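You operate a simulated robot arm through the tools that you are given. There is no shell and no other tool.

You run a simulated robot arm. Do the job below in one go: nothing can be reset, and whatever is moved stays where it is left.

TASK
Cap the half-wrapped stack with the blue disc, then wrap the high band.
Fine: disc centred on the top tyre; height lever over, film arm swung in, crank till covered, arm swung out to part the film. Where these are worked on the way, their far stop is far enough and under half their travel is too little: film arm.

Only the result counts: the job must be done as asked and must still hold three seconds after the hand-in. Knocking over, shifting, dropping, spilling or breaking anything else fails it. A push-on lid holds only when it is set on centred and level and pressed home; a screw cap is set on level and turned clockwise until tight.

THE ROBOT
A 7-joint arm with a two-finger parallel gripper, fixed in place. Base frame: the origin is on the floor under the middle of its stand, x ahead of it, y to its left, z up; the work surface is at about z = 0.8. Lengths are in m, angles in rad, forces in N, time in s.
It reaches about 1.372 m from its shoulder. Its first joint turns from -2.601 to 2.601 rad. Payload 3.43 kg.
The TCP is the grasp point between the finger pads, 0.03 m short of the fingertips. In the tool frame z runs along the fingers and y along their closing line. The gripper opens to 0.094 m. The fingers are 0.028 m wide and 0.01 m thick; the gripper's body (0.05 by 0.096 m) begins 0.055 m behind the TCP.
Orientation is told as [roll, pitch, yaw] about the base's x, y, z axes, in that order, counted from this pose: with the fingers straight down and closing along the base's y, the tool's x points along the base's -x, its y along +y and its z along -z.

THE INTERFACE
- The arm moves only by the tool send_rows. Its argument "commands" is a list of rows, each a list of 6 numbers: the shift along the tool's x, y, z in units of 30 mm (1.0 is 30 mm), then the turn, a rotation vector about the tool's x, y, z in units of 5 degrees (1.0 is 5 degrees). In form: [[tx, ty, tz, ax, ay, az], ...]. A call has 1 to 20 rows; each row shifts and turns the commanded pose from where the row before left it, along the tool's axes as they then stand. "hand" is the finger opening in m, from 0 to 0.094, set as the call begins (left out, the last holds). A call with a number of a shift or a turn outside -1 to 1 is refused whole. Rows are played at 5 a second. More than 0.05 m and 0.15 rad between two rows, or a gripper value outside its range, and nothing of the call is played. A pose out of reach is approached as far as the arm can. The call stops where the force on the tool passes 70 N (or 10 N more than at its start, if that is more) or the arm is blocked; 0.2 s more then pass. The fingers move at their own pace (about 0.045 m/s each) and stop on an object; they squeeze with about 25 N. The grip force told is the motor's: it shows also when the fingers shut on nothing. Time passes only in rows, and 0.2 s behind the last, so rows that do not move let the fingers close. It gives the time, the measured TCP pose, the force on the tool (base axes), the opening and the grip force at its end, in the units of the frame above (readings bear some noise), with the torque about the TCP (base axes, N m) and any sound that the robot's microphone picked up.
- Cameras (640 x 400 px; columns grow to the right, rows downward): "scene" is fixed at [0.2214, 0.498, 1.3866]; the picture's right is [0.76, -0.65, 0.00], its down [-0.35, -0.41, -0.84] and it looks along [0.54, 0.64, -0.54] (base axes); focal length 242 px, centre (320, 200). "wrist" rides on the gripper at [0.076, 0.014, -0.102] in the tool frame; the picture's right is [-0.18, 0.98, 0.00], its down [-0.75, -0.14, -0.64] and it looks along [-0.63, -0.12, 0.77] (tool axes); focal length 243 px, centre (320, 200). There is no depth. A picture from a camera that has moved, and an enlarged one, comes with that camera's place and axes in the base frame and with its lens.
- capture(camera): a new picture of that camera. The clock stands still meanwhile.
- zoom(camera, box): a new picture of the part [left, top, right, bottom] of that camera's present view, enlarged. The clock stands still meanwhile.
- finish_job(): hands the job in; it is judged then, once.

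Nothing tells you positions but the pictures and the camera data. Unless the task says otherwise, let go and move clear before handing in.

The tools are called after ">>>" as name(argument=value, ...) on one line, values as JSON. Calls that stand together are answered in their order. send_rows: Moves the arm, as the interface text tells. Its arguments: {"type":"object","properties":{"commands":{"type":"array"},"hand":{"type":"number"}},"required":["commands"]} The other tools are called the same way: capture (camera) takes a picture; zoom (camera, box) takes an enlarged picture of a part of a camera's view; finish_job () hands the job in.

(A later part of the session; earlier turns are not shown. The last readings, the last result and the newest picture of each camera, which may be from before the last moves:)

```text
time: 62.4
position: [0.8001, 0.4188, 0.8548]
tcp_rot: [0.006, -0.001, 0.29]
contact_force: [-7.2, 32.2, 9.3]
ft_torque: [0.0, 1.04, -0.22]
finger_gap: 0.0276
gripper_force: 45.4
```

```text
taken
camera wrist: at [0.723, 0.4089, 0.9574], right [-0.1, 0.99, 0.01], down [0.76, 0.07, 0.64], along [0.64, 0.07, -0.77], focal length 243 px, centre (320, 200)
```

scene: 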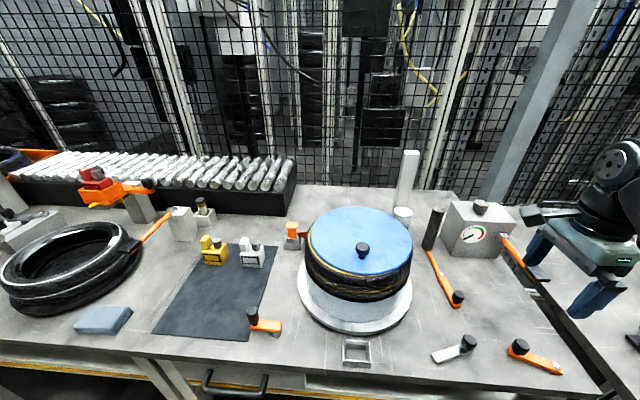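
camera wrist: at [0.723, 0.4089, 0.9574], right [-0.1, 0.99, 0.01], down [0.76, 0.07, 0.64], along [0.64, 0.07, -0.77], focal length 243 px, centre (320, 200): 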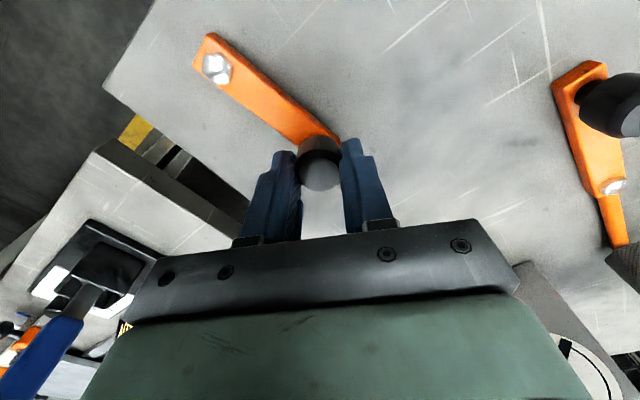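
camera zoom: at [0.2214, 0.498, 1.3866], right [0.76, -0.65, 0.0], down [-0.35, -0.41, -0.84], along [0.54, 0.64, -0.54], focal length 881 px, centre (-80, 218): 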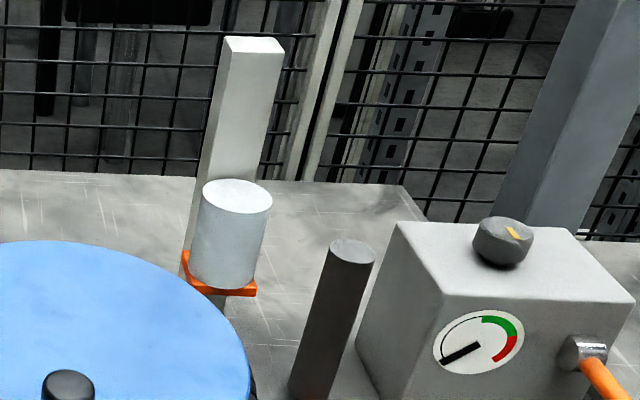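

>>> send_rows(commands=[[0, 0, 0, 0, 0, 0], [0, 0, 0, 0, 0, 0], [0, 0, 0, 0, 0, 0], [0, 0, 0, 0, 0, 0], [0, 0, 0, 0, 0, 0]], hand=0.094)

>>> capture(camera="wrist")

>>> zoom(camera="scene", box=[385, 140, 475, 250])

```text
time: 63.6
position: [0.7987, 0.415, 0.8552]
tcp_rot: [-0.001, 0.0, 0.288]
contact_force: [-0.5, -0.7, 0.5]
ft_torque: [-0.01, 0.03, 0.0]
finger_gap: 0.094
gripper_force: 0.0
```

```text
taken
camera wrist: at [0.7224, 0.4072, 0.957], right [-0.1, 0.99, 0.0], down [0.76, 0.08, 0.64], along [0.64, 0.07, -0.77], focal length 243 px, centre (320, 200)
```

wrist: 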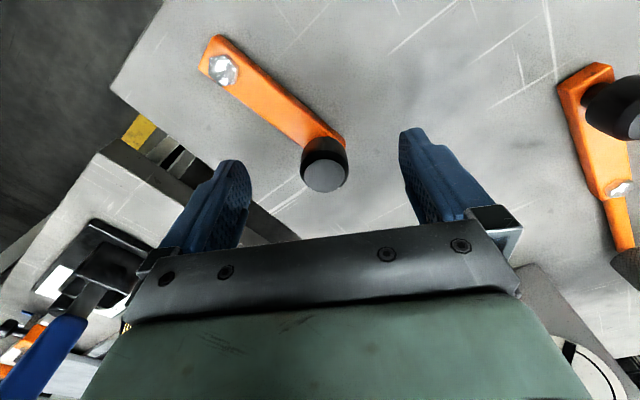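

```text
3.64 times, centred on (430, 195) of scene
camera zoom: at [0.2214, 0.498, 1.3866], right [0.76, -0.65, 0.0], down [-0.35, -0.41, -0.84], along [0.54, 0.64, -0.54], focal length 881 px, centre (-80, 218)
```

zoom: 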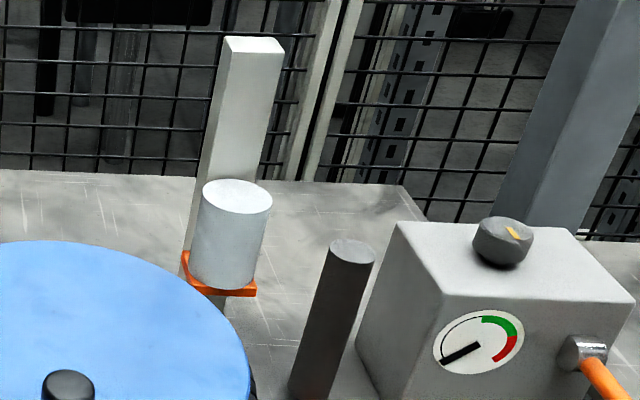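

The lever stays over and the roll stays high. I'll rise and go look at the film arm (pivot ≈ (0.802, 0.629)).

>>> send_rows(commands=[[0, 0, -0.9, 0, 0, 0], [0, 0, -0.9, 0, 0, 0], [0, 0, -0.9, 0, 0, 0], [0.159, 0.936, -0.59, 0, 0, 0], [0.159, 0.936, -0.59, 0, 0, 0], [0.159, 0.936, -0.59, 0, 0, 0], [0.159, 0.936, -0.59, 0, 0, 0], [0.159, 0.936, -0.59, 0, 0, 0], [0.159, 0.936, -0.59, 0, 0, 0], [0.159, 0.936, -0.59, 0, 0, 0]])

>>> capture(camera="wrist")

>>> capture(camera="scene")

>>> zoom(camera="wrist", box=[220, 40, 460, 200])

```text
time: 65.8
position: [0.7121, 0.5957, 1.0593]
tcp_rot: [0.001, 0.001, 0.288]
contact_force: [-0.7, 0.3, -0.1]
ft_torque: [0.03, 0.0, 0.0]
finger_gap: 0.0942
gripper_force: 0.2
```

```text
taken
camera wrist: at [0.6351, 0.5878, 1.1623], right [-0.1, 0.99, 0.0], down [0.76, 0.08, 0.64], along [0.64, 0.07, -0.77], focal length 243 px, centre (320, 200)
```

wrist: 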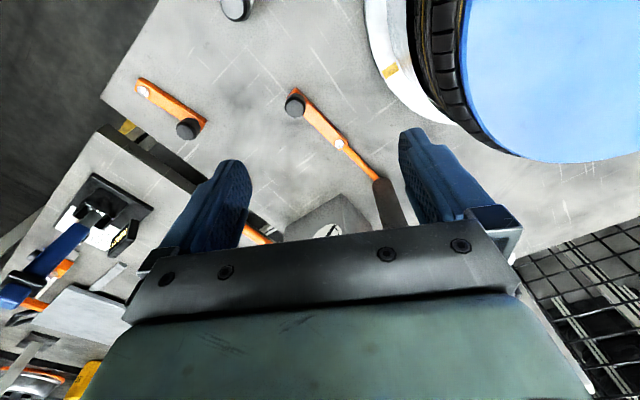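

```text
taken
```

scene: 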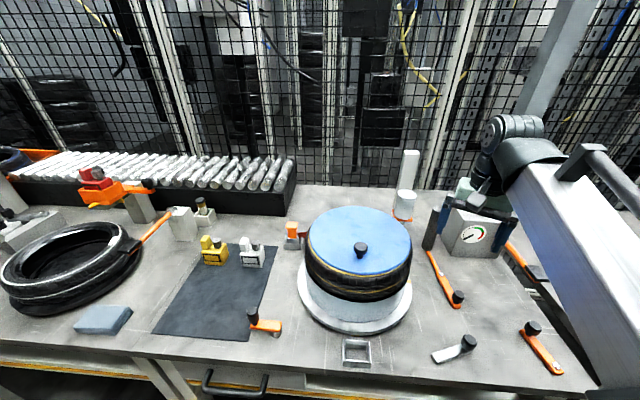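

```text
2.50 times, centred on (340, 120) of wrist
camera zoom: at [0.6351, 0.5878, 1.1623], right [-0.1, 0.99, 0.0], down [0.76, 0.08, 0.64], along [0.64, 0.07, -0.77], focal length 606 px, centre (270, 400)
```

zoom: 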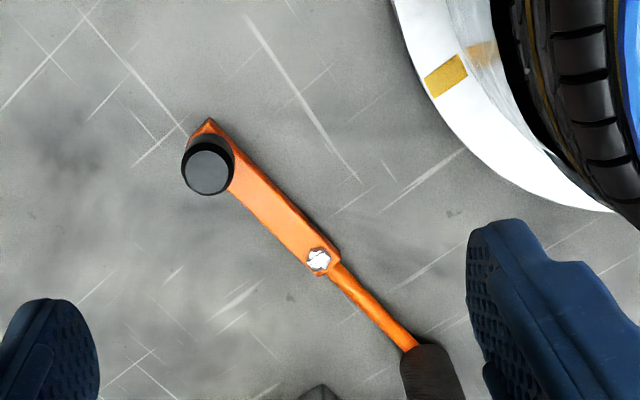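

Film arm measured: knob ≈ (0.746, 0.567), pivot ≈ (0.804, 0.634), radius ≈ 0.089. I'll move above its knob and check.

>>> send_rows(commands=[[-0.163, -0.248, 0.86, 0, 0, 0], [-0.163, -0.248, 0.86, 0, 0, 0], [-0.163, -0.248, 0.86, 0, 0, 0], [-0.163, -0.248, 0.86, 0, 0, 0], [-0.163, -0.248, 0.86, 0, 0, 0], [0, 0, 0, 0, 0, 0]])

>>> capture(camera="wrist")

>>> zoom(camera="wrist", box=[240, 60, 460, 200])

```text
time: 67.2
position: [0.7433, 0.5655, 0.9294]
tcp_rot: [0.0, 0.0, 0.288]
contact_force: [-1.2, -0.1, 0.7]
ft_torque: [-0.02, -0.01, 0.04]
finger_gap: 0.0937
gripper_force: 0.1
```

```text
taken
camera wrist: at [0.6664, 0.5563, 1.0326], right [-0.1, 0.99, 0.0], down [0.76, 0.08, 0.64], along [0.64, 0.07, -0.77], focal length 243 px, centre (320, 200)
```

wrist: 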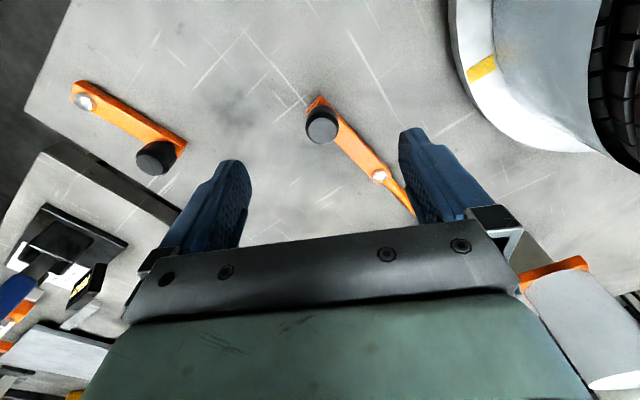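

```text
2.86 times, centred on (350, 130) of wrist
camera zoom: at [0.6664, 0.5563, 1.0326], right [-0.1, 0.99, 0.0], down [0.76, 0.08, 0.64], along [0.64, 0.07, -0.77], focal length 693 px, centre (234, 400)
```

zoom: 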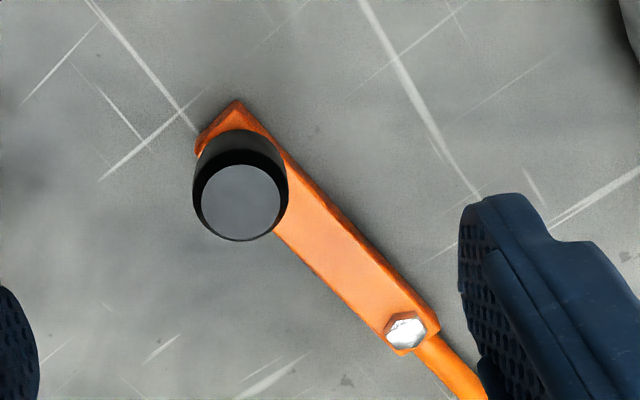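

>>> send_rows(commands=[[-0.17, -0.03, 0.5, 0, 0, 0], [0, 0, 0.5, 0, 0, 0], [0, 0, 0.5, 0, 0, 0], [0, 0, 0.5, 0, 0, 0], [0, 0, 0.48, 0, 0, 0], [0, 0, 0, 0, 0, 0]])

>>> capture(camera="wrist")

```text
time: 68.6
position: [0.7492, 0.5672, 0.855]
tcp_rot: [0.001, 0.001, 0.288]
contact_force: [0.5, 1.3, -0.3]
ft_torque: [-0.01, -0.04, 0.02]
finger_gap: 0.094
gripper_force: 0.0
```

```text
taken
camera wrist: at [0.6727, 0.5589, 0.958], right [-0.1, 0.99, 0.0], down [0.76, 0.08, 0.64], along [0.64, 0.07, -0.77], focal length 243 px, centre (320, 200)
```

wrist: 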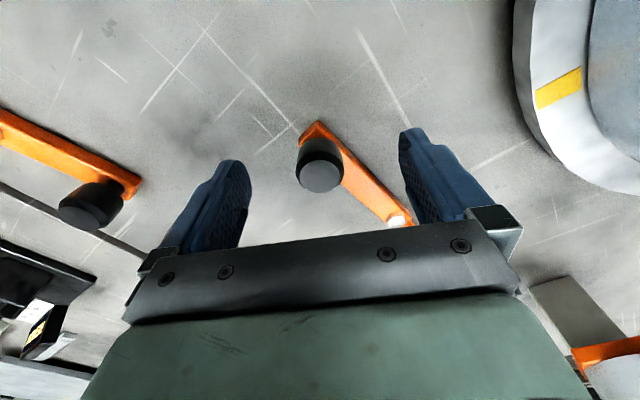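

>>> send_rows(commands=[[0, 0, 0, 0, 0, 0], [0, 0, 0, 0, 0, 0], [0, 0, 0, 0, 0, 0], [0, 0, 0, 0, 0, 0], [0, 0, 0, 0, 0, 0], [0, 0, 0, 0, 0, 0], [0, 0, 0, 0, 0, 0]], hand=0)

>>> capture(camera="wrist")

```text
time: 70.2
position: [0.7501, 0.5676, 0.8558]
tcp_rot: [0.0, 0.0, 0.288]
contact_force: [0.4, 2.1, 1.6]
ft_torque: [-0.33, -0.05, 0.04]
finger_gap: 0.0273
gripper_force: 44.8
```

```text
taken
camera wrist: at [0.6727, 0.559, 0.9581], right [-0.1, 0.99, 0.0], down [0.76, 0.08, 0.64], along [0.64, 0.07, -0.77], focal length 243 px, centre (320, 200)
```

wrist: 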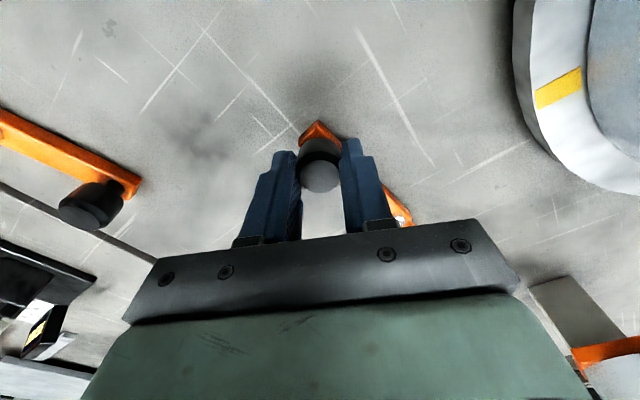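

Gripped. I'll swing the film arm counter-clockwise (roller toward the stack), starting with 10°.

>>> send_rows(commands=[[-0.1487, -0.1952, 0, 0, 0, -1], [-0.1487, -0.1952, 0, 0, 0, -1], [0, 0, 0, 0, 0, 0]])

>>> capture(camera="wrist")

```text
time: 71.0
position: [0.7613, 0.5588, 0.8557]
tcp_rot: [-0.002, 0.002, 0.463]
contact_force: [-2.4, -9.8, -12.7]
ft_torque: [0.78, -0.72, -0.18]
finger_gap: 0.0272
gripper_force: 44.8
```

```text
taken
camera wrist: at [0.688, 0.5371, 0.9582], right [-0.27, 0.96, 0.0], down [0.74, 0.21, 0.64], along [0.62, 0.18, -0.77], focal length 243 px, centre (320, 200)
```

wrist: 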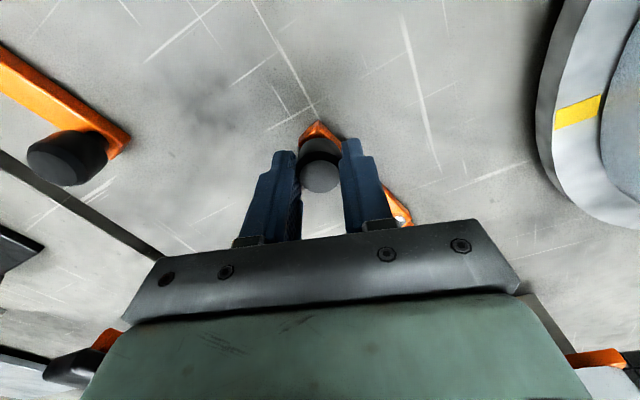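

>>> send_rows(commands=[[-0.1487, -0.1952, 0, 0, 0, -1], [-0.1487, -0.1952, 0, 0, 0, -1], [-0.1487, -0.1952, 0, 0, 0, -1], [-0.1487, -0.1952, 0, 0, 0, -1], [-0.1487, -0.1952, 0, 0, 0, -1], [0, 0, 0, 0, 0, 0]])

>>> capture(camera="scene")

>>> capture(camera="wrist")

```text
time: 72.4
position: [0.7972, 0.5479, 0.8556]
tcp_rot: [0.0, 0.001, 0.901]
contact_force: [0.9, -13.1, -20.5]
ft_torque: [-0.18, 0.58, -0.24]
finger_gap: 0.0275
gripper_force: 45.5
```

```text
taken
```

scene: 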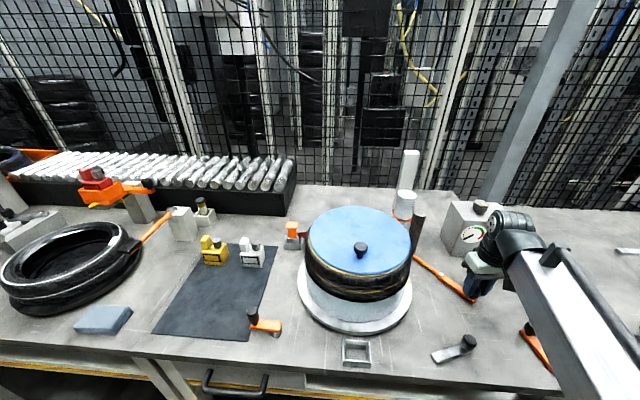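

```text
taken
camera wrist: at [0.7396, 0.4963, 0.9583], right [-0.66, 0.76, 0.0], down [0.58, 0.5, 0.64], along [0.48, 0.42, -0.77], focal length 243 px, centre (320, 200)
```

wrist: 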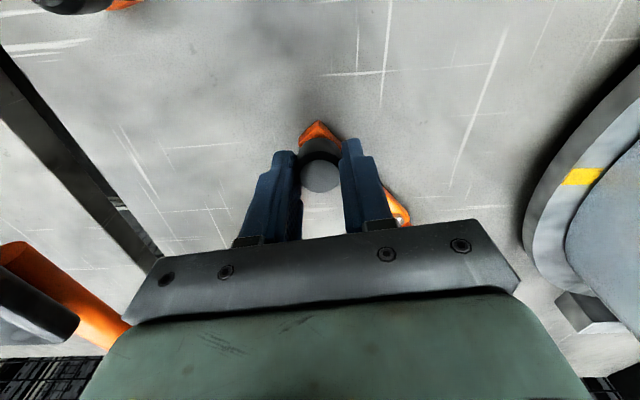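

The roller is swinging in toward the stack. I'll continue with a slight outward trim.

>>> send_rows(commands=[[-0.1387, -0.2022, 0.015, 0, 0, -1], [-0.1387, -0.2022, 0.015, 0, 0, -1], [-0.1387, -0.2022, 0.01, 0, 0, -1], [-0.1387, -0.2022, 0, 0, 0, -1], [-0.1387, -0.2022, 0, 0, 0, -1], [0, 0, 0, 0, 0, 0]])

>>> capture(camera="scene")

>>> capture(camera="wrist")

```text
time: 73.8
position: [0.8347, 0.552, 0.8558]
tcp_rot: [-0.003, 0.0, 1.334]
contact_force: [10.8, -16.0, 3.8]
ft_torque: [0.29, 0.09, -0.41]
finger_gap: 0.0272
gripper_force: 45.4
```

```text
taken
```

scene: 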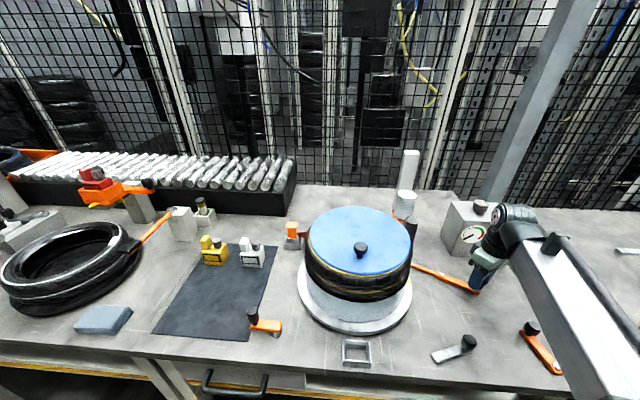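

```text
taken
camera wrist: at [0.8029, 0.4805, 0.9582], right [-0.91, 0.41, 0.0], down [0.31, 0.7, 0.64], along [0.26, 0.59, -0.77], focal length 243 px, centre (320, 200)
```

wrist: 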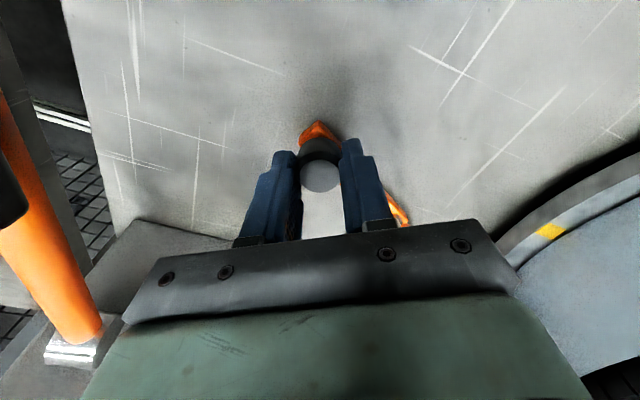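

>>> zoom(camera="scene", box=[370, 170, 500, 310])

```text
2.86 times, centred on (435, 240) of scene
camera zoom: at [0.2214, 0.498, 1.3866], right [0.76, -0.65, 0.0], down [-0.35, -0.41, -0.84], along [0.54, 0.64, -0.54], focal length 692 px, centre (-9, 86)
```

zoom: 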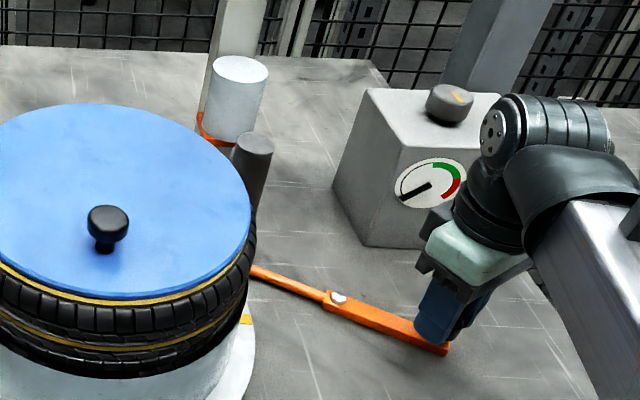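

Good progress, about 60° so far. I'll continue until I meet the stop.

>>> send_rows(commands=[[-0.1387, -0.2022, 0, 0, 0, -1], [-0.1387, -0.2022, 0, 0, 0, -1], [-0.1387, -0.2022, 0, 0, 0, -1], [0, 0, 0, 0, 0, 0]])

>>> zoom(camera="scene", box=[370, 170, 500, 310])

```text
time: 74.5
position: [0.8377, 0.5572, 0.8554]
tcp_rot: [0.025, 0.012, 1.558]
contact_force: [-12.7, -4.6, 13.2]
ft_torque: [-0.06, -0.7, 0.04]
finger_gap: 0.027
gripper_force: 44.8
stopped in row 3: the force on the tool passed its limit at 78 N (the readings are from after the stop); the commanded pose is now the measured one
```

```text
2.86 times, centred on (435, 240) of scene
camera zoom: at [0.2214, 0.498, 1.3866], right [0.76, -0.65, 0.0], down [-0.35, -0.41, -0.84], along [0.54, 0.64, -0.54], focal length 692 px, centre (-9, 86)
```

zoom: 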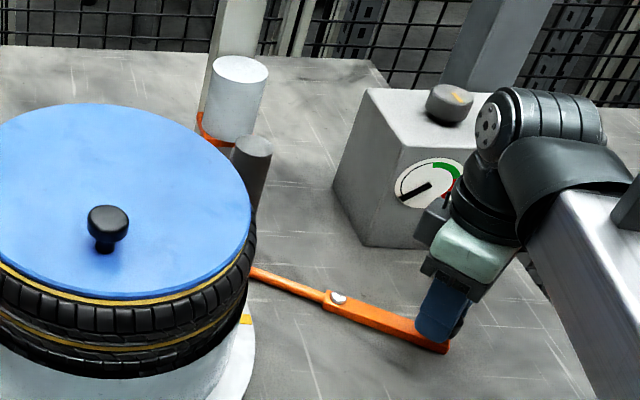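

The arm met its stop (78 N) after about 60° of travel, with the roller next to the stack. I'll release the knob and rise.

>>> send_rows(commands=[[0, 0, 0, 0, 0, 0], [0, 0, 0, 0, 0, 0], [0, 0, 0, 0, 0, 0], [0, 0, 0, 0, 0, 0], [0, 0, 0, 0, 0, 0]], hand=0.094)

>>> capture(camera="wrist")

>>> zoom(camera="scene", box=[370, 170, 500, 310])

```text
time: 75.8
position: [0.84, 0.5565, 0.8526]
tcp_rot: [0.025, 0.012, 1.557]
contact_force: [0.7, 0.3, 0.8]
ft_torque: [-0.01, 0.0, -0.03]
finger_gap: 0.0939
gripper_force: 0.0
```

```text
taken
camera wrist: at [0.827, 0.4812, 0.9572], right [-0.98, 0.2, 0.02], down [0.17, 0.76, 0.63], along [0.11, 0.62, -0.78], focal length 243 px, centre (320, 200)
```

wrist: 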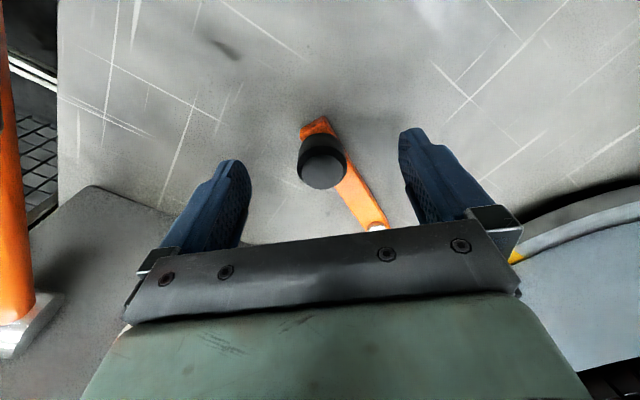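

```text
2.86 times, centred on (435, 240) of scene
camera zoom: at [0.2214, 0.498, 1.3866], right [0.76, -0.65, 0.0], down [-0.35, -0.41, -0.84], along [0.54, 0.64, -0.54], focal length 692 px, centre (-9, 86)
```

zoom: 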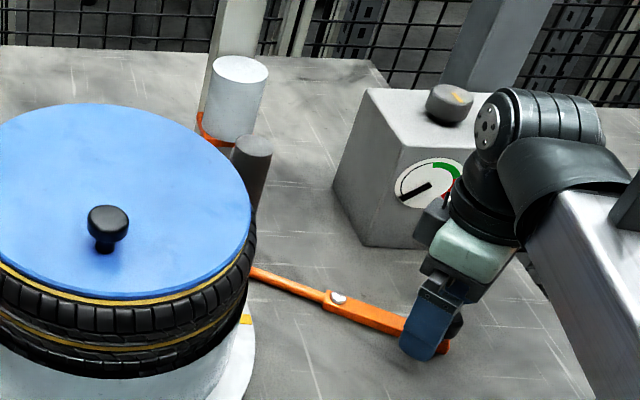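

The film arm stays in. I'll rise well clear, then level the tool.

>>> send_rows(commands=[[0, 0, -0.6, 0, 0, 0], [0, 0, -1, 0, 0, 0], [0, 0, -1, 0.138, 0.286, 0], [0, 0, -1, 0, 0, 0], [0, 0, -1, 0, 0, 0], [0, 0, -1, 0, 0, 0], [0, 0, -1, 0, 0, 0], [0, 0, -1, 0, 0, 0], [0, 0, -0.6, 0, 0, 0]])

>>> capture(camera="wrist")

>>> zoom(camera="scene", box=[280, 170, 500, 360])

```text
time: 77.8
position: [0.8427, 0.5632, 1.0982]
tcp_rot: [0.012, 0.038, 1.56]
contact_force: [-0.3, -0.5, 0.2]
ft_torque: [0.01, -0.01, 0.02]
finger_gap: 0.094
gripper_force: 0.0
```

```text
taken
camera wrist: at [0.8295, 0.4907, 1.2038], right [-0.98, 0.2, 0.01], down [0.16, 0.77, 0.61], along [0.12, 0.6, -0.79], focal length 243 px, centre (320, 200)
```

wrist: 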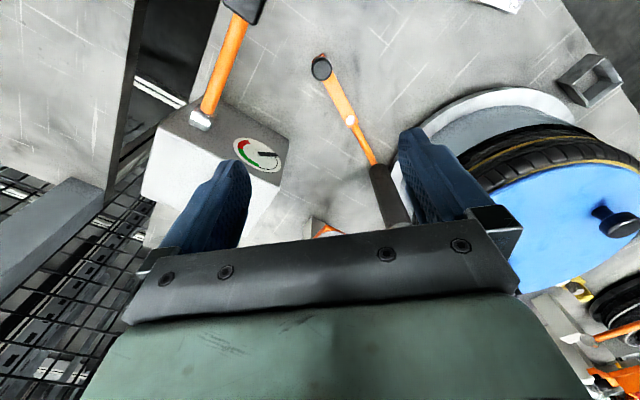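

```text
2.11 times, centred on (390, 265) of scene
camera zoom: at [0.2214, 0.498, 1.3866], right [0.76, -0.65, 0.0], down [-0.35, -0.41, -0.84], along [0.54, 0.64, -0.54], focal length 510 px, centre (173, 63)
```

zoom: 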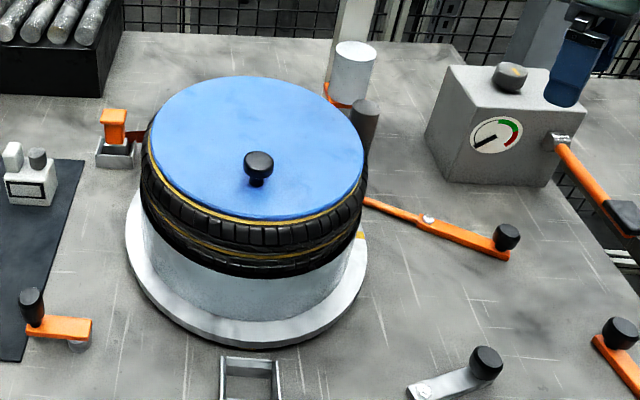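

The swing looks right: roller beside the stack, roll high. Now for the crank. I'll square up the tool and turn back to yaw 0 first.

>>> send_rows(commands=[[0, 0, 0, 0.138, -0.435, 0], [0, 0, 0, 0, 0, 0.993], [0, 0, 0, 0, 0, 0.993], [0, 0, 0, 0, 0, 0.993], [0, 0, 0, 0, 0, 0.993], [0, 0, 0, 0, 0, 0.993], [0, 0, 0, 0, 0, 0.993], [0, 0, 0, 0, 0, 0.993], [0, 0, 0, 0, 0, 0.993], [0, 0, 0, 0, 0, 0.993], [0, 0, 0, 0, 0, 0.993], [0, 0, 0, 0, 0, 0.993], [0, 0, 0, 0, 0, 0.993], [0, 0, 0, 0, 0, 0.993], [0, 0, 0, 0, 0, 0.993], [0, 0, 0, 0, 0, 0.993], [0, 0, 0, 0, 0, 0.993], [0, 0, 0, 0, 0, 0.993], [0, 0, 0, 0, 0, 0.993]])

>>> capture(camera="wrist")

```text
time: 81.8
position: [0.8443, 0.5633, 1.0986]
tcp_rot: [0.001, 0.0, -0.003]
contact_force: [-0.3, -0.2, 0.3]
ft_torque: [-0.04, -0.01, -0.02]
finger_gap: 0.0938
gripper_force: 0.0
```

```text
taken
camera wrist: at [0.7679, 0.5772, 1.2017], right [0.19, 0.98, 0.0], down [0.75, -0.14, 0.64], along [0.63, -0.12, -0.77], focal length 243 px, centre (320, 200)
```

wrist: 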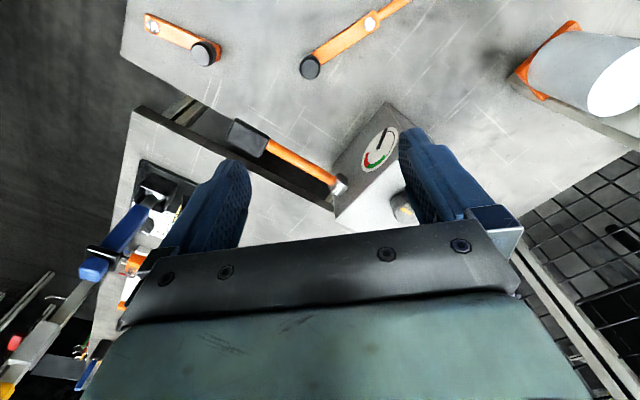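

>>> send_rows(commands=[[0.945, 0.44, -0.03, 0, 0, 0], [0.945, 0.44, -0.03, 0, 0, 0], [0.945, 0.44, 0, 0, 0, 0], [0.945, 0.44, 0, 0, 0, 0], [0.945, 0.44, 0, 0, 0, 0], [0.945, 0.44, 0, 0, 0, 0], [0.945, 0.44, 0, 0, 0, 0], [0.945, 0.44, 0, 0, 0, 0], [0.945, 0.44, 0, 0, 0, 0], [0.945, 0.44, 0, 0, 0, 0], [0.945, 0.44, 0, 0, 0, 0], [0.945, 0.44, 0, 0, 0, 0], [0.945, 0.44, 0, 0, 0, 0], [0.945, 0.44, 0, 0, 0, 0], [0.945, 0.44, 0, 0, 0, 0], [0.945, 0.44, 0, 0, 0, 0], [0.945, 0.44, 0, 0, 0, 0], [0.945, 0.44, 0, 0, 0, 0], [0.945, 0.44, 0, 0, 0, 0], [0.945, 0.44, 0, 0, 0, 0]])

>>> capture(camera="wrist")

>>> zoom(camera="wrist", box=[240, 40, 440, 200])

>>> capture(camera="scene")

```text
time: 86.0
position: [0.2762, 0.8271, 1.1014]
tcp_rot: [0.001, -0.001, -0.001]
contact_force: [-0.2, 0.3, -0.1]
ft_torque: [0.01, 0.0, 0.06]
finger_gap: 0.094
gripper_force: 0.0
```

```text
taken
camera wrist: at [0.2009, 0.8406, 1.2046], right [0.18, 0.98, 0.0], down [0.75, -0.14, 0.64], along [0.63, -0.12, -0.77], focal length 243 px, centre (320, 200)
```

wrist: 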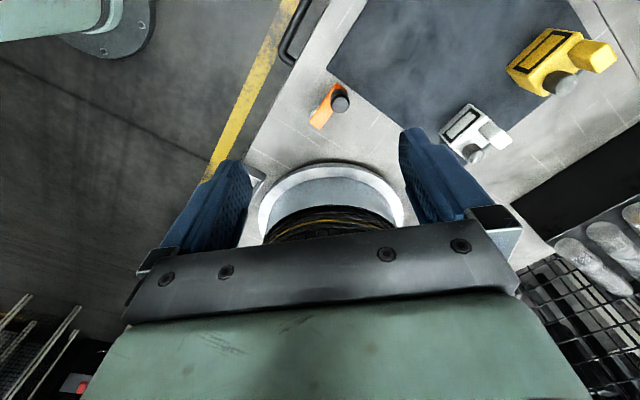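

```text
2.50 times, centred on (340, 120) of wrist
camera zoom: at [0.2009, 0.8406, 1.2046], right [0.18, 0.98, 0.0], down [0.75, -0.14, 0.64], along [0.63, -0.12, -0.77], focal length 606 px, centre (270, 400)
```

zoom: 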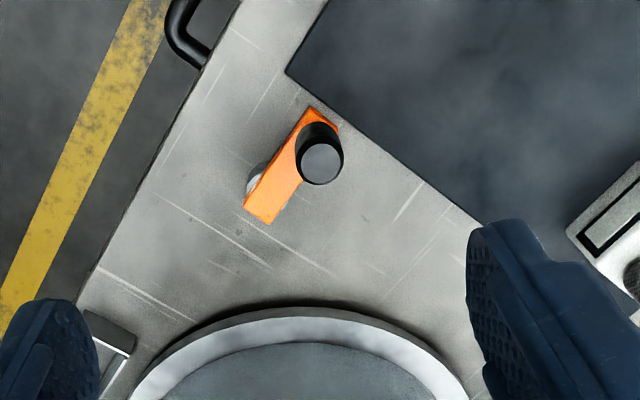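

```text
taken
```

scene: 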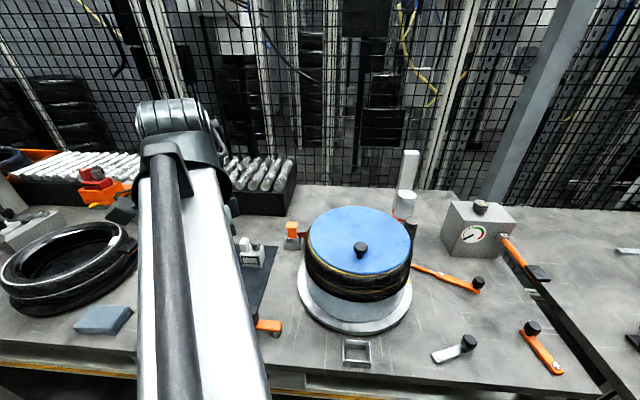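

The crank handle is at about (0.3125, 0.846) with its top near z≈0.88, and its pivot is near (0.344, 0.811), so the radius is about 0.047. I'll move above it.

>>> send_rows(commands=[[-0.2, 0.105, 0.88, 0, 0, 0], [-0.2, 0.105, 0.88, 0, 0, 0], [-0.2, 0.105, 0.88, 0, 0, 0], [-0.2, 0.105, 0.88, 0, 0, 0], [-0.2, 0.105, 0.88, 0, 0, 0], [-0.2, 0.105, 0.88, 0, 0, 0], [0, 0, 0, 0, 0, 0]])

>>> capture(camera="wrist")

>>> zoom(camera="wrist", box=[240, 60, 400, 200])

>>> zoom(camera="scene", box=[200, 230, 340, 360])

```text
time: 87.5
position: [0.3129, 0.8475, 0.9412]
tcp_rot: [0.003, 0.001, -0.001]
contact_force: [0.1, -0.4, -0.3]
ft_torque: [0.02, 0.02, 0.02]
finger_gap: 0.0942
gripper_force: 0.1
```

```text
taken
camera wrist: at [0.2367, 0.86, 1.0453], right [0.18, 0.98, 0.0], down [0.75, -0.14, 0.64], along [0.63, -0.12, -0.77], focal length 243 px, centre (320, 200)
```

wrist: 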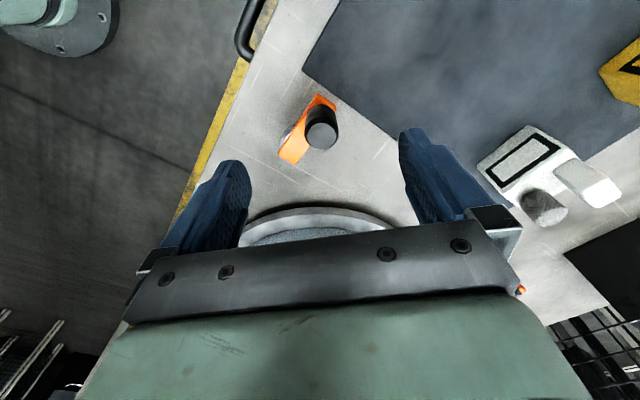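

```text
2.86 times, centred on (320, 130) of wrist
camera zoom: at [0.2367, 0.86, 1.0453], right [0.18, 0.98, 0.0], down [0.75, -0.14, 0.64], along [0.63, -0.12, -0.77], focal length 693 px, centre (320, 400)
```

zoom: 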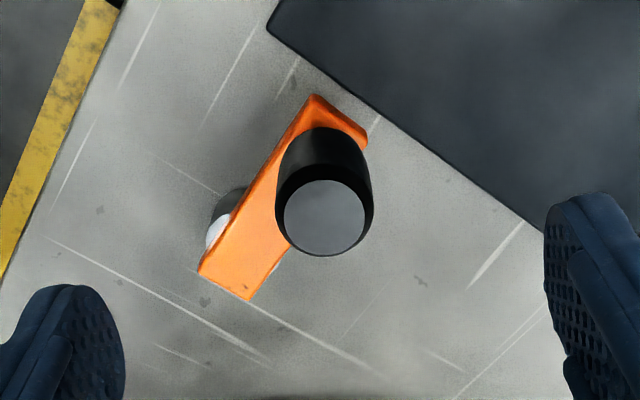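

```text
3.08 times, centred on (270, 295) of scene
camera zoom: at [0.2214, 0.498, 1.3866], right [0.76, -0.65, 0.0], down [-0.35, -0.41, -0.84], along [0.54, 0.64, -0.54], focal length 746 px, centre (474, -92)
```

zoom: 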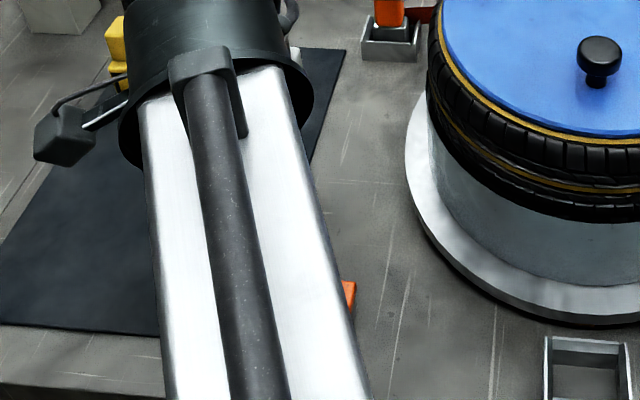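

>>> send_rows(commands=[[-0.01, 0, 0.5, 0, 0, 0], [0, 0, 0.5, 0, 0, 0], [0, 0, 0.5, 0, 0, 0], [0, 0, 0.5, 0, 0, 0], [0, 0, 0, 0, 0, 0]])

>>> capture(camera="wrist")

```text
time: 88.8
position: [0.312, 0.8457, 0.8833]
tcp_rot: [0.0, -0.002, -0.001]
contact_force: [-0.6, -0.2, 0.5]
ft_torque: [0.02, 0.01, 0.02]
finger_gap: 0.0939
gripper_force: 0.0
```

```text
taken
camera wrist: at [0.2367, 0.8599, 0.9855], right [0.18, 0.98, 0.0], down [0.75, -0.14, 0.64], along [0.63, -0.12, -0.77], focal length 243 px, centre (320, 200)
```

wrist: 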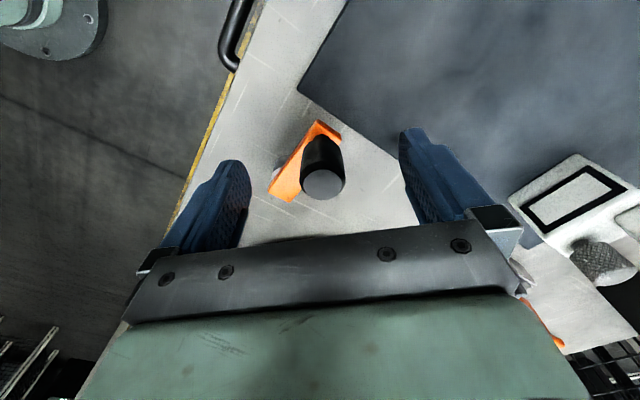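

>>> send_rows(commands=[[0, 0, 0, 0, 0, 0], [0, 0, 0, 0, 0, 0], [0, 0, 0, 0, 0, 0], [0, 0, 0, 0, 0, 0], [0, 0, 0, 0, 0, 0], [0, 0, 0, 0, 0, 0], [0, 0, 0, 0, 0, 0], [0, 0, 0, 0, 0, 0]], hand=0)

>>> capture(camera="wrist")

>>> zoom(camera="scene", box=[290, 190, 430, 350])

```text
time: 90.5
position: [0.3126, 0.8466, 0.8836]
tcp_rot: [0.004, 0.002, -0.001]
contact_force: [-5.7, 12.0, 1.6]
ft_torque: [-0.39, -0.08, 0.16]
finger_gap: 0.0253
gripper_force: 45.2
```

```text
taken
camera wrist: at [0.2362, 0.8605, 0.9856], right [0.18, 0.98, 0.0], down [0.75, -0.14, 0.64], along [0.63, -0.12, -0.77], focal length 243 px, centre (320, 200)
```

wrist: 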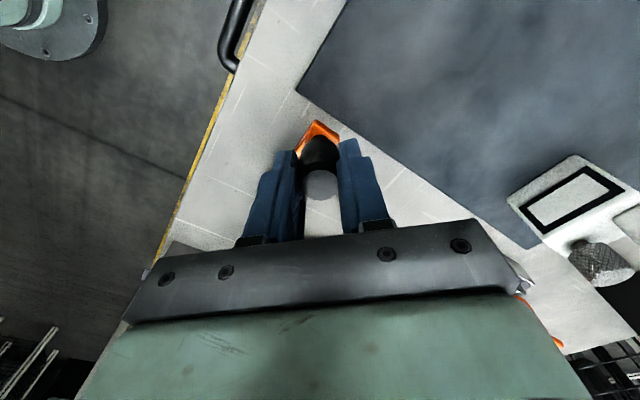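

```text
2.50 times, centred on (360, 270) of scene
camera zoom: at [0.2214, 0.498, 1.3866], right [0.76, -0.65, 0.0], down [-0.35, -0.41, -0.84], along [0.54, 0.64, -0.54], focal length 606 px, centre (220, 25)
```

zoom: 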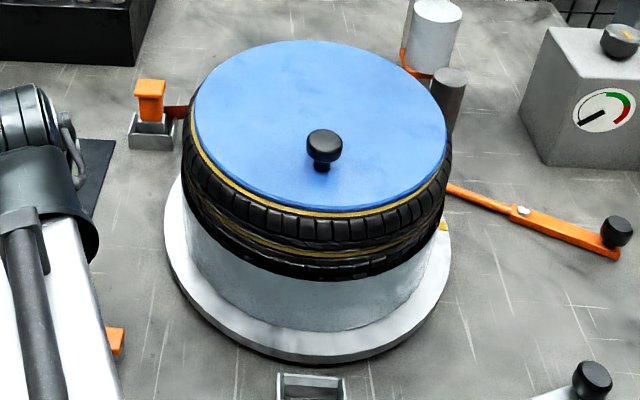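

The handle is gripped. I'll start turning clockwise in small steps and read the forces to refine the crank's pivot.

>>> send_rows(commands=[[-0.35, 0.23, 0, 0, 0, 0], [-0.393, 0.133, 0, 0, 0, 0], [-0.417, 0.027, 0, 0, 0, 0], [0, 0, 0, 0, 0, 0]])

>>> zoom(camera="scene", box=[290, 190, 430, 350])

>>> capture(camera="wrist")

```text
time: 91.5
position: [0.3509, 0.8602, 0.8838]
tcp_rot: [0.009, -0.006, -0.001]
contact_force: [20.4, 14.5, 40.7]
ft_torque: [0.32, -0.69, 0.85]
finger_gap: 0.0256
gripper_force: 44.6
```

```text
2.50 times, centred on (360, 270) of scene
camera zoom: at [0.2214, 0.498, 1.3866], right [0.76, -0.65, 0.0], down [-0.35, -0.41, -0.84], along [0.54, 0.64, -0.54], focal length 606 px, centre (220, 25)
```

zoom: 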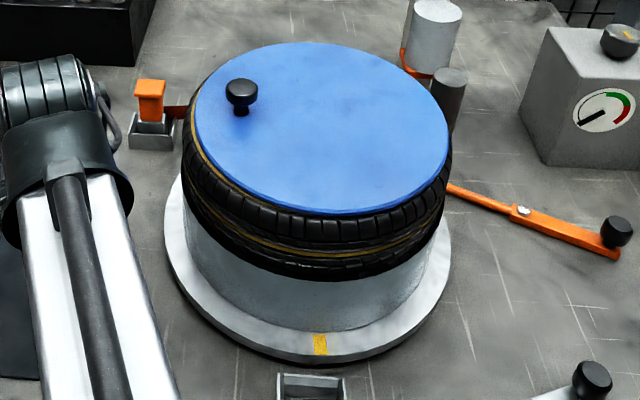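

```text
taken
camera wrist: at [0.2751, 0.8737, 0.9874], right [0.18, 0.98, 0.01], down [0.75, -0.15, 0.65], along [0.64, -0.11, -0.76], focal length 243 px, centre (320, 200)
```

wrist: 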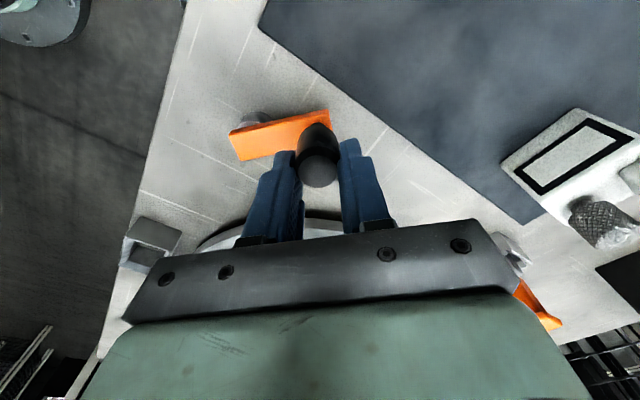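

Even this 60° of crank turned the table by about 90°, and the drive is smooth. I now place the pivot at about (0.342, 0.8185) with r≈0.0415. I'll lift 3 mm and continue clockwise on the refined circle.

>>> send_rows(commands=[[0, 0, -0.1, 0, 0, 0], [-0.513, -0.13, 0, 0, 0, 0], [-0.367, -0.307, 0, 0, 0, 0], [-0.24, -0.417, 0, 0, 0, 0], [0, 0, 0, 0, 0, 0]])

>>> zoom(camera="scene", box=[290, 190, 430, 350])

>>> capture(camera="wrist")

```text
time: 92.3
position: [0.3683, 0.8582, 0.8861]
tcp_rot: [0.018, 0.004, 0.0]
contact_force: [31.4, 4.4, -5.1]
ft_torque: [-1.02, -0.13, -0.33]
finger_gap: 0.0252
gripper_force: 45.2
stopped in row 3: the force on the tool passed its limit at 78 N (the readings are from after the stop); the commanded pose is now the measured one
```

```text
2.50 times, centred on (360, 270) of scene
camera zoom: at [0.2214, 0.498, 1.3866], right [0.76, -0.65, 0.0], down [-0.35, -0.41, -0.84], along [0.54, 0.64, -0.54], focal length 606 px, centre (220, 25)
```

zoom: 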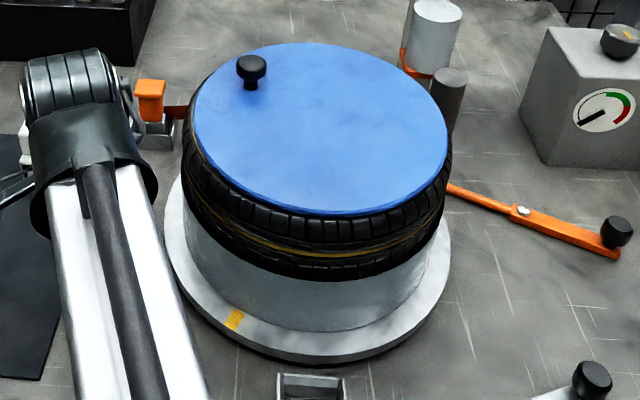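

```text
taken
camera wrist: at [0.2932, 0.8709, 0.9884], right [0.18, 0.98, 0.02], down [0.76, -0.15, 0.64], along [0.63, -0.1, -0.77], focal length 243 px, centre (320, 200)
```

wrist: 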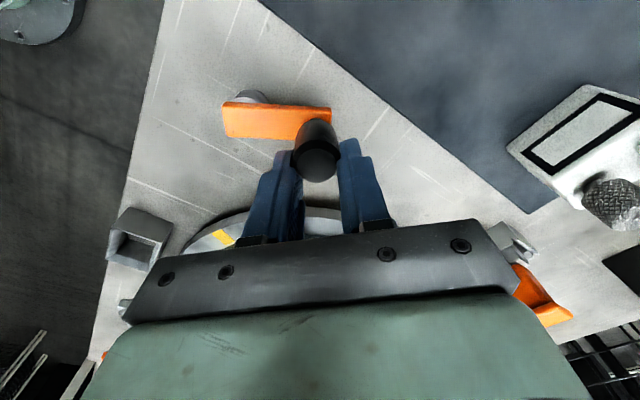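

The handle slid sideways in the fingers because friction alone was pulling it, and the table carries a lot of inertia. I'll look at the stack for any film so far before changing technique.

>>> zoom(camera="scene", box=[300, 230, 410, 310])

>>> zoom(camera="wrist", box=[200, 80, 400, 260])

```text
5.00 times, centred on (355, 270) of scene
camera zoom: at [0.2214, 0.498, 1.3866], right [0.76, -0.65, 0.0], down [-0.35, -0.41, -0.84], along [0.54, 0.64, -0.54], focal length 1212 px, centre (145, -150)
```

zoom: 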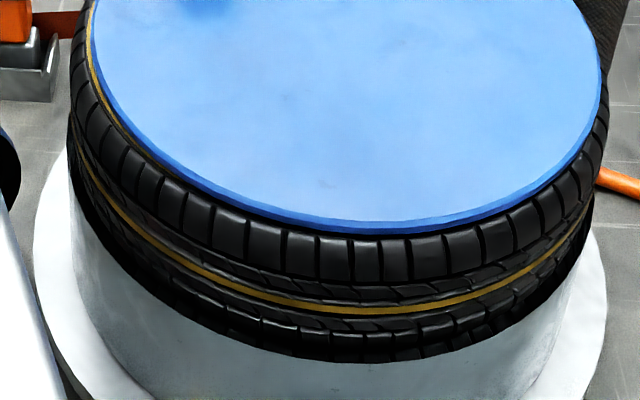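

```text
2.22 times, centred on (300, 170) of wrist
camera zoom: at [0.2932, 0.8709, 0.9884], right [0.18, 0.98, 0.02], down [0.76, -0.15, 0.64], along [0.63, -0.1, -0.77], focal length 539 px, centre (364, 267)
```

zoom: 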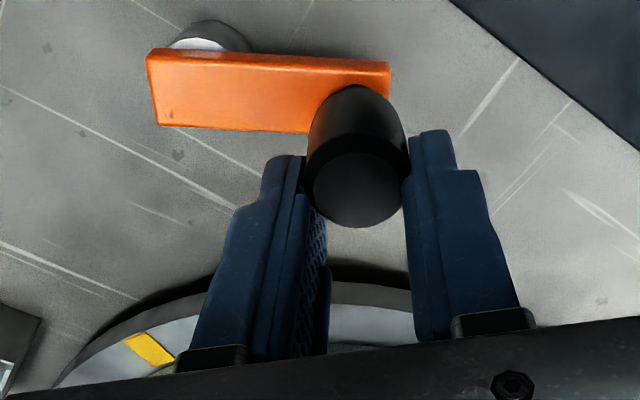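

>>> zoom(camera="scene", box=[290, 185, 430, 325])

>>> zoom(camera="scene", box=[365, 215, 425, 285])

>>> zoom(camera="scene", box=[295, 215, 355, 285])

```text
2.86 times, centred on (360, 255) of scene
camera zoom: at [0.2214, 0.498, 1.3866], right [0.76, -0.65, 0.0], down [-0.35, -0.41, -0.84], along [0.54, 0.64, -0.54], focal length 692 px, centre (206, 43)
```

zoom: 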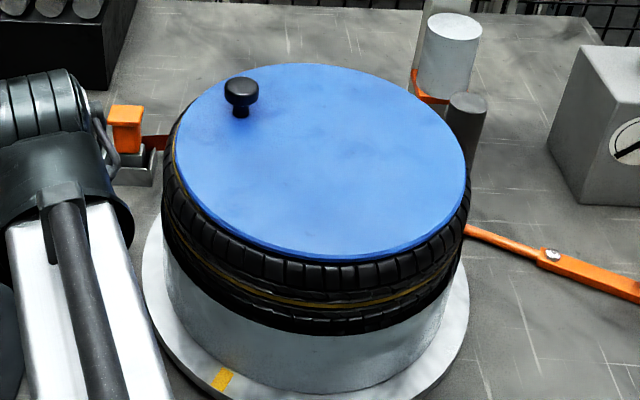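

```text
5.71 times, centred on (395, 250) of scene
camera zoom: at [0.2214, 0.498, 1.3866], right [0.76, -0.65, 0.0], down [-0.35, -0.41, -0.84], along [0.54, 0.64, -0.54], focal length 1385 px, centre (-109, -86)
```

zoom: 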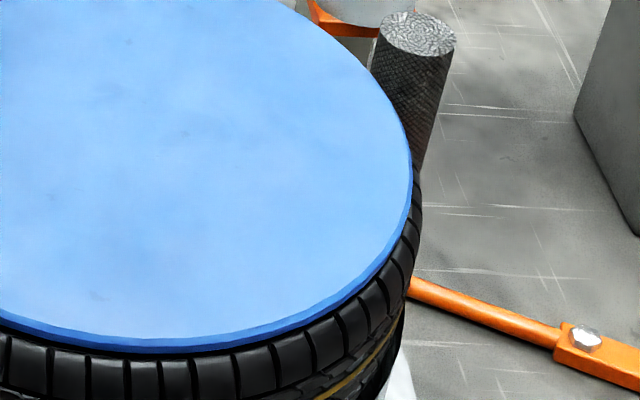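

```text
5.71 times, centred on (325, 250) of scene
camera zoom: at [0.2214, 0.498, 1.3866], right [0.76, -0.65, 0.0], down [-0.35, -0.41, -0.84], along [0.54, 0.64, -0.54], focal length 1385 px, centre (291, -86)
```

zoom: 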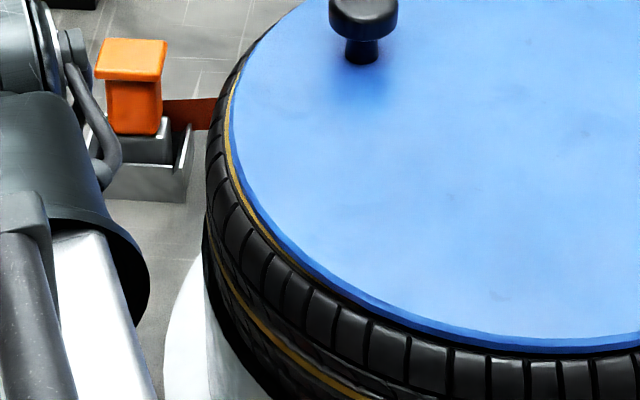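

The disc has rotated rigidly with the table (offset about 4 mm), so that's fine. To drive the crank firmly, I'll re-grip with the closing line tangential and turn the gripper along with the crank. First I release, lift, level, and turn to yaw ≈ 78°.

>>> send_rows(commands=[[0, 0, 0, 0, 0, 0], [0, 0, 0, 0, 0, 0], [0, 0, 0, 0, 0, 0], [0, 0, 0, 0, 0, 0], [0, 0, -0.5, 0, 0, 0], [0, 0, -0.8, 0, 0, 0], [0, 0, -0.8, 0.206, -0.046, 0]], hand=0.094)

>>> send_rows(commands=[[0, 0, 0, 0, 0, -0.975], [0, 0, 0, 0, 0, -0.975], [0, 0, 0, 0, 0, -0.975], [0, 0, 0, 0, 0, -0.975], [0, 0, 0, 0, 0, -0.975], [0, 0, 0, 0, 0, -0.975], [0, 0, 0, 0, 0, -0.975], [0, 0, 0, 0, 0, -0.975], [0, 0, 0, 0, 0, -0.975], [0, 0, 0, 0, 0, -0.975], [0, 0, 0, 0, 0, -0.975], [0, 0, 0, 0, 0, -0.975], [0, 0, 0, 0, 0, -0.975], [0, 0, 0, 0, 0, -0.975], [0, 0, 0, 0, 0, -0.975], [0, 0, 0, 0, 0, -0.975]])

>>> capture(camera="wrist")

>>> zoom(camera="wrist", box=[220, 20, 420, 200])

```text
time: 93.9
position: [0.3619, 0.8588, 0.9469]
tcp_rot: [0.002, 0.006, 0.005]
contact_force: [-0.3, 0.7, 0.1]
ft_torque: [0.03, 0.0, 0.01]
finger_gap: 0.0938
gripper_force: 0.0
```

```text
time: 97.3
position: [0.3625, 0.8589, 0.9479]
tcp_rot: [0.007, -0.002, 1.371]
contact_force: [0.6, 0.5, 0.1]
ft_torque: [0.0, 0.02, 0.02]
finger_gap: 0.0939
gripper_force: 0.1
```

```text
taken
camera wrist: at [0.3339, 0.7859, 1.0514], right [-0.93, 0.38, 0.01], down [0.29, 0.71, 0.64], along [0.24, 0.6, -0.77], focal length 243 px, centre (320, 200)
```

wrist: 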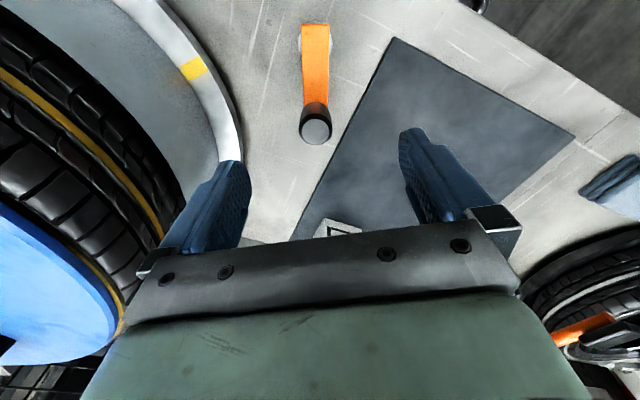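

```text
2.22 times, centred on (320, 110) of wrist
camera zoom: at [0.3339, 0.7859, 1.0514], right [-0.93, 0.38, 0.01], down [0.29, 0.71, 0.64], along [0.24, 0.6, -0.77], focal length 539 px, centre (320, 400)
```

zoom: 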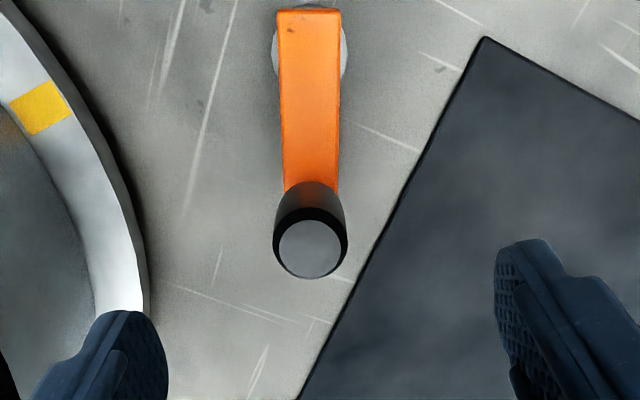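

The crank now sits at α≈68° with its pivot near (0.347, 0.810). I'll align to that, descend, and grip.

>>> send_rows(commands=[[0.04, -0.127, 0, 0.08, 0.02, 0], [0, 0, 0.2, 0, 0, 0.7], [0, 0, 0.3, 0, 0, 0.7], [0, 0, 0.3, 0, 0, 0.7], [0, 0, 0.4, 0, 0, 0], [0, 0, 0.4, 0, 0, 0], [0, 0, 0.3, 0, 0, 0], [0, 0, 0, 0, 0, 0]])

>>> capture(camera="wrist")

```text
time: 99.1
position: [0.3658, 0.8569, 0.8903]
tcp_rot: [-0.001, 0.001, 1.185]
contact_force: [-0.5, 0.3, -0.3]
ft_torque: [-0.01, -0.02, 0.02]
finger_gap: 0.0939
gripper_force: 0.0
```

```text
taken
camera wrist: at [0.3243, 0.7902, 0.9938], right [-0.84, 0.54, 0.0], down [0.42, 0.65, 0.64], along [0.35, 0.54, -0.77], focal length 243 px, centre (320, 200)
```

wrist: 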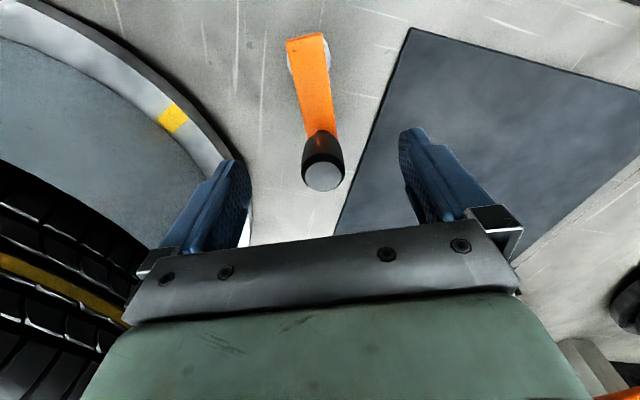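

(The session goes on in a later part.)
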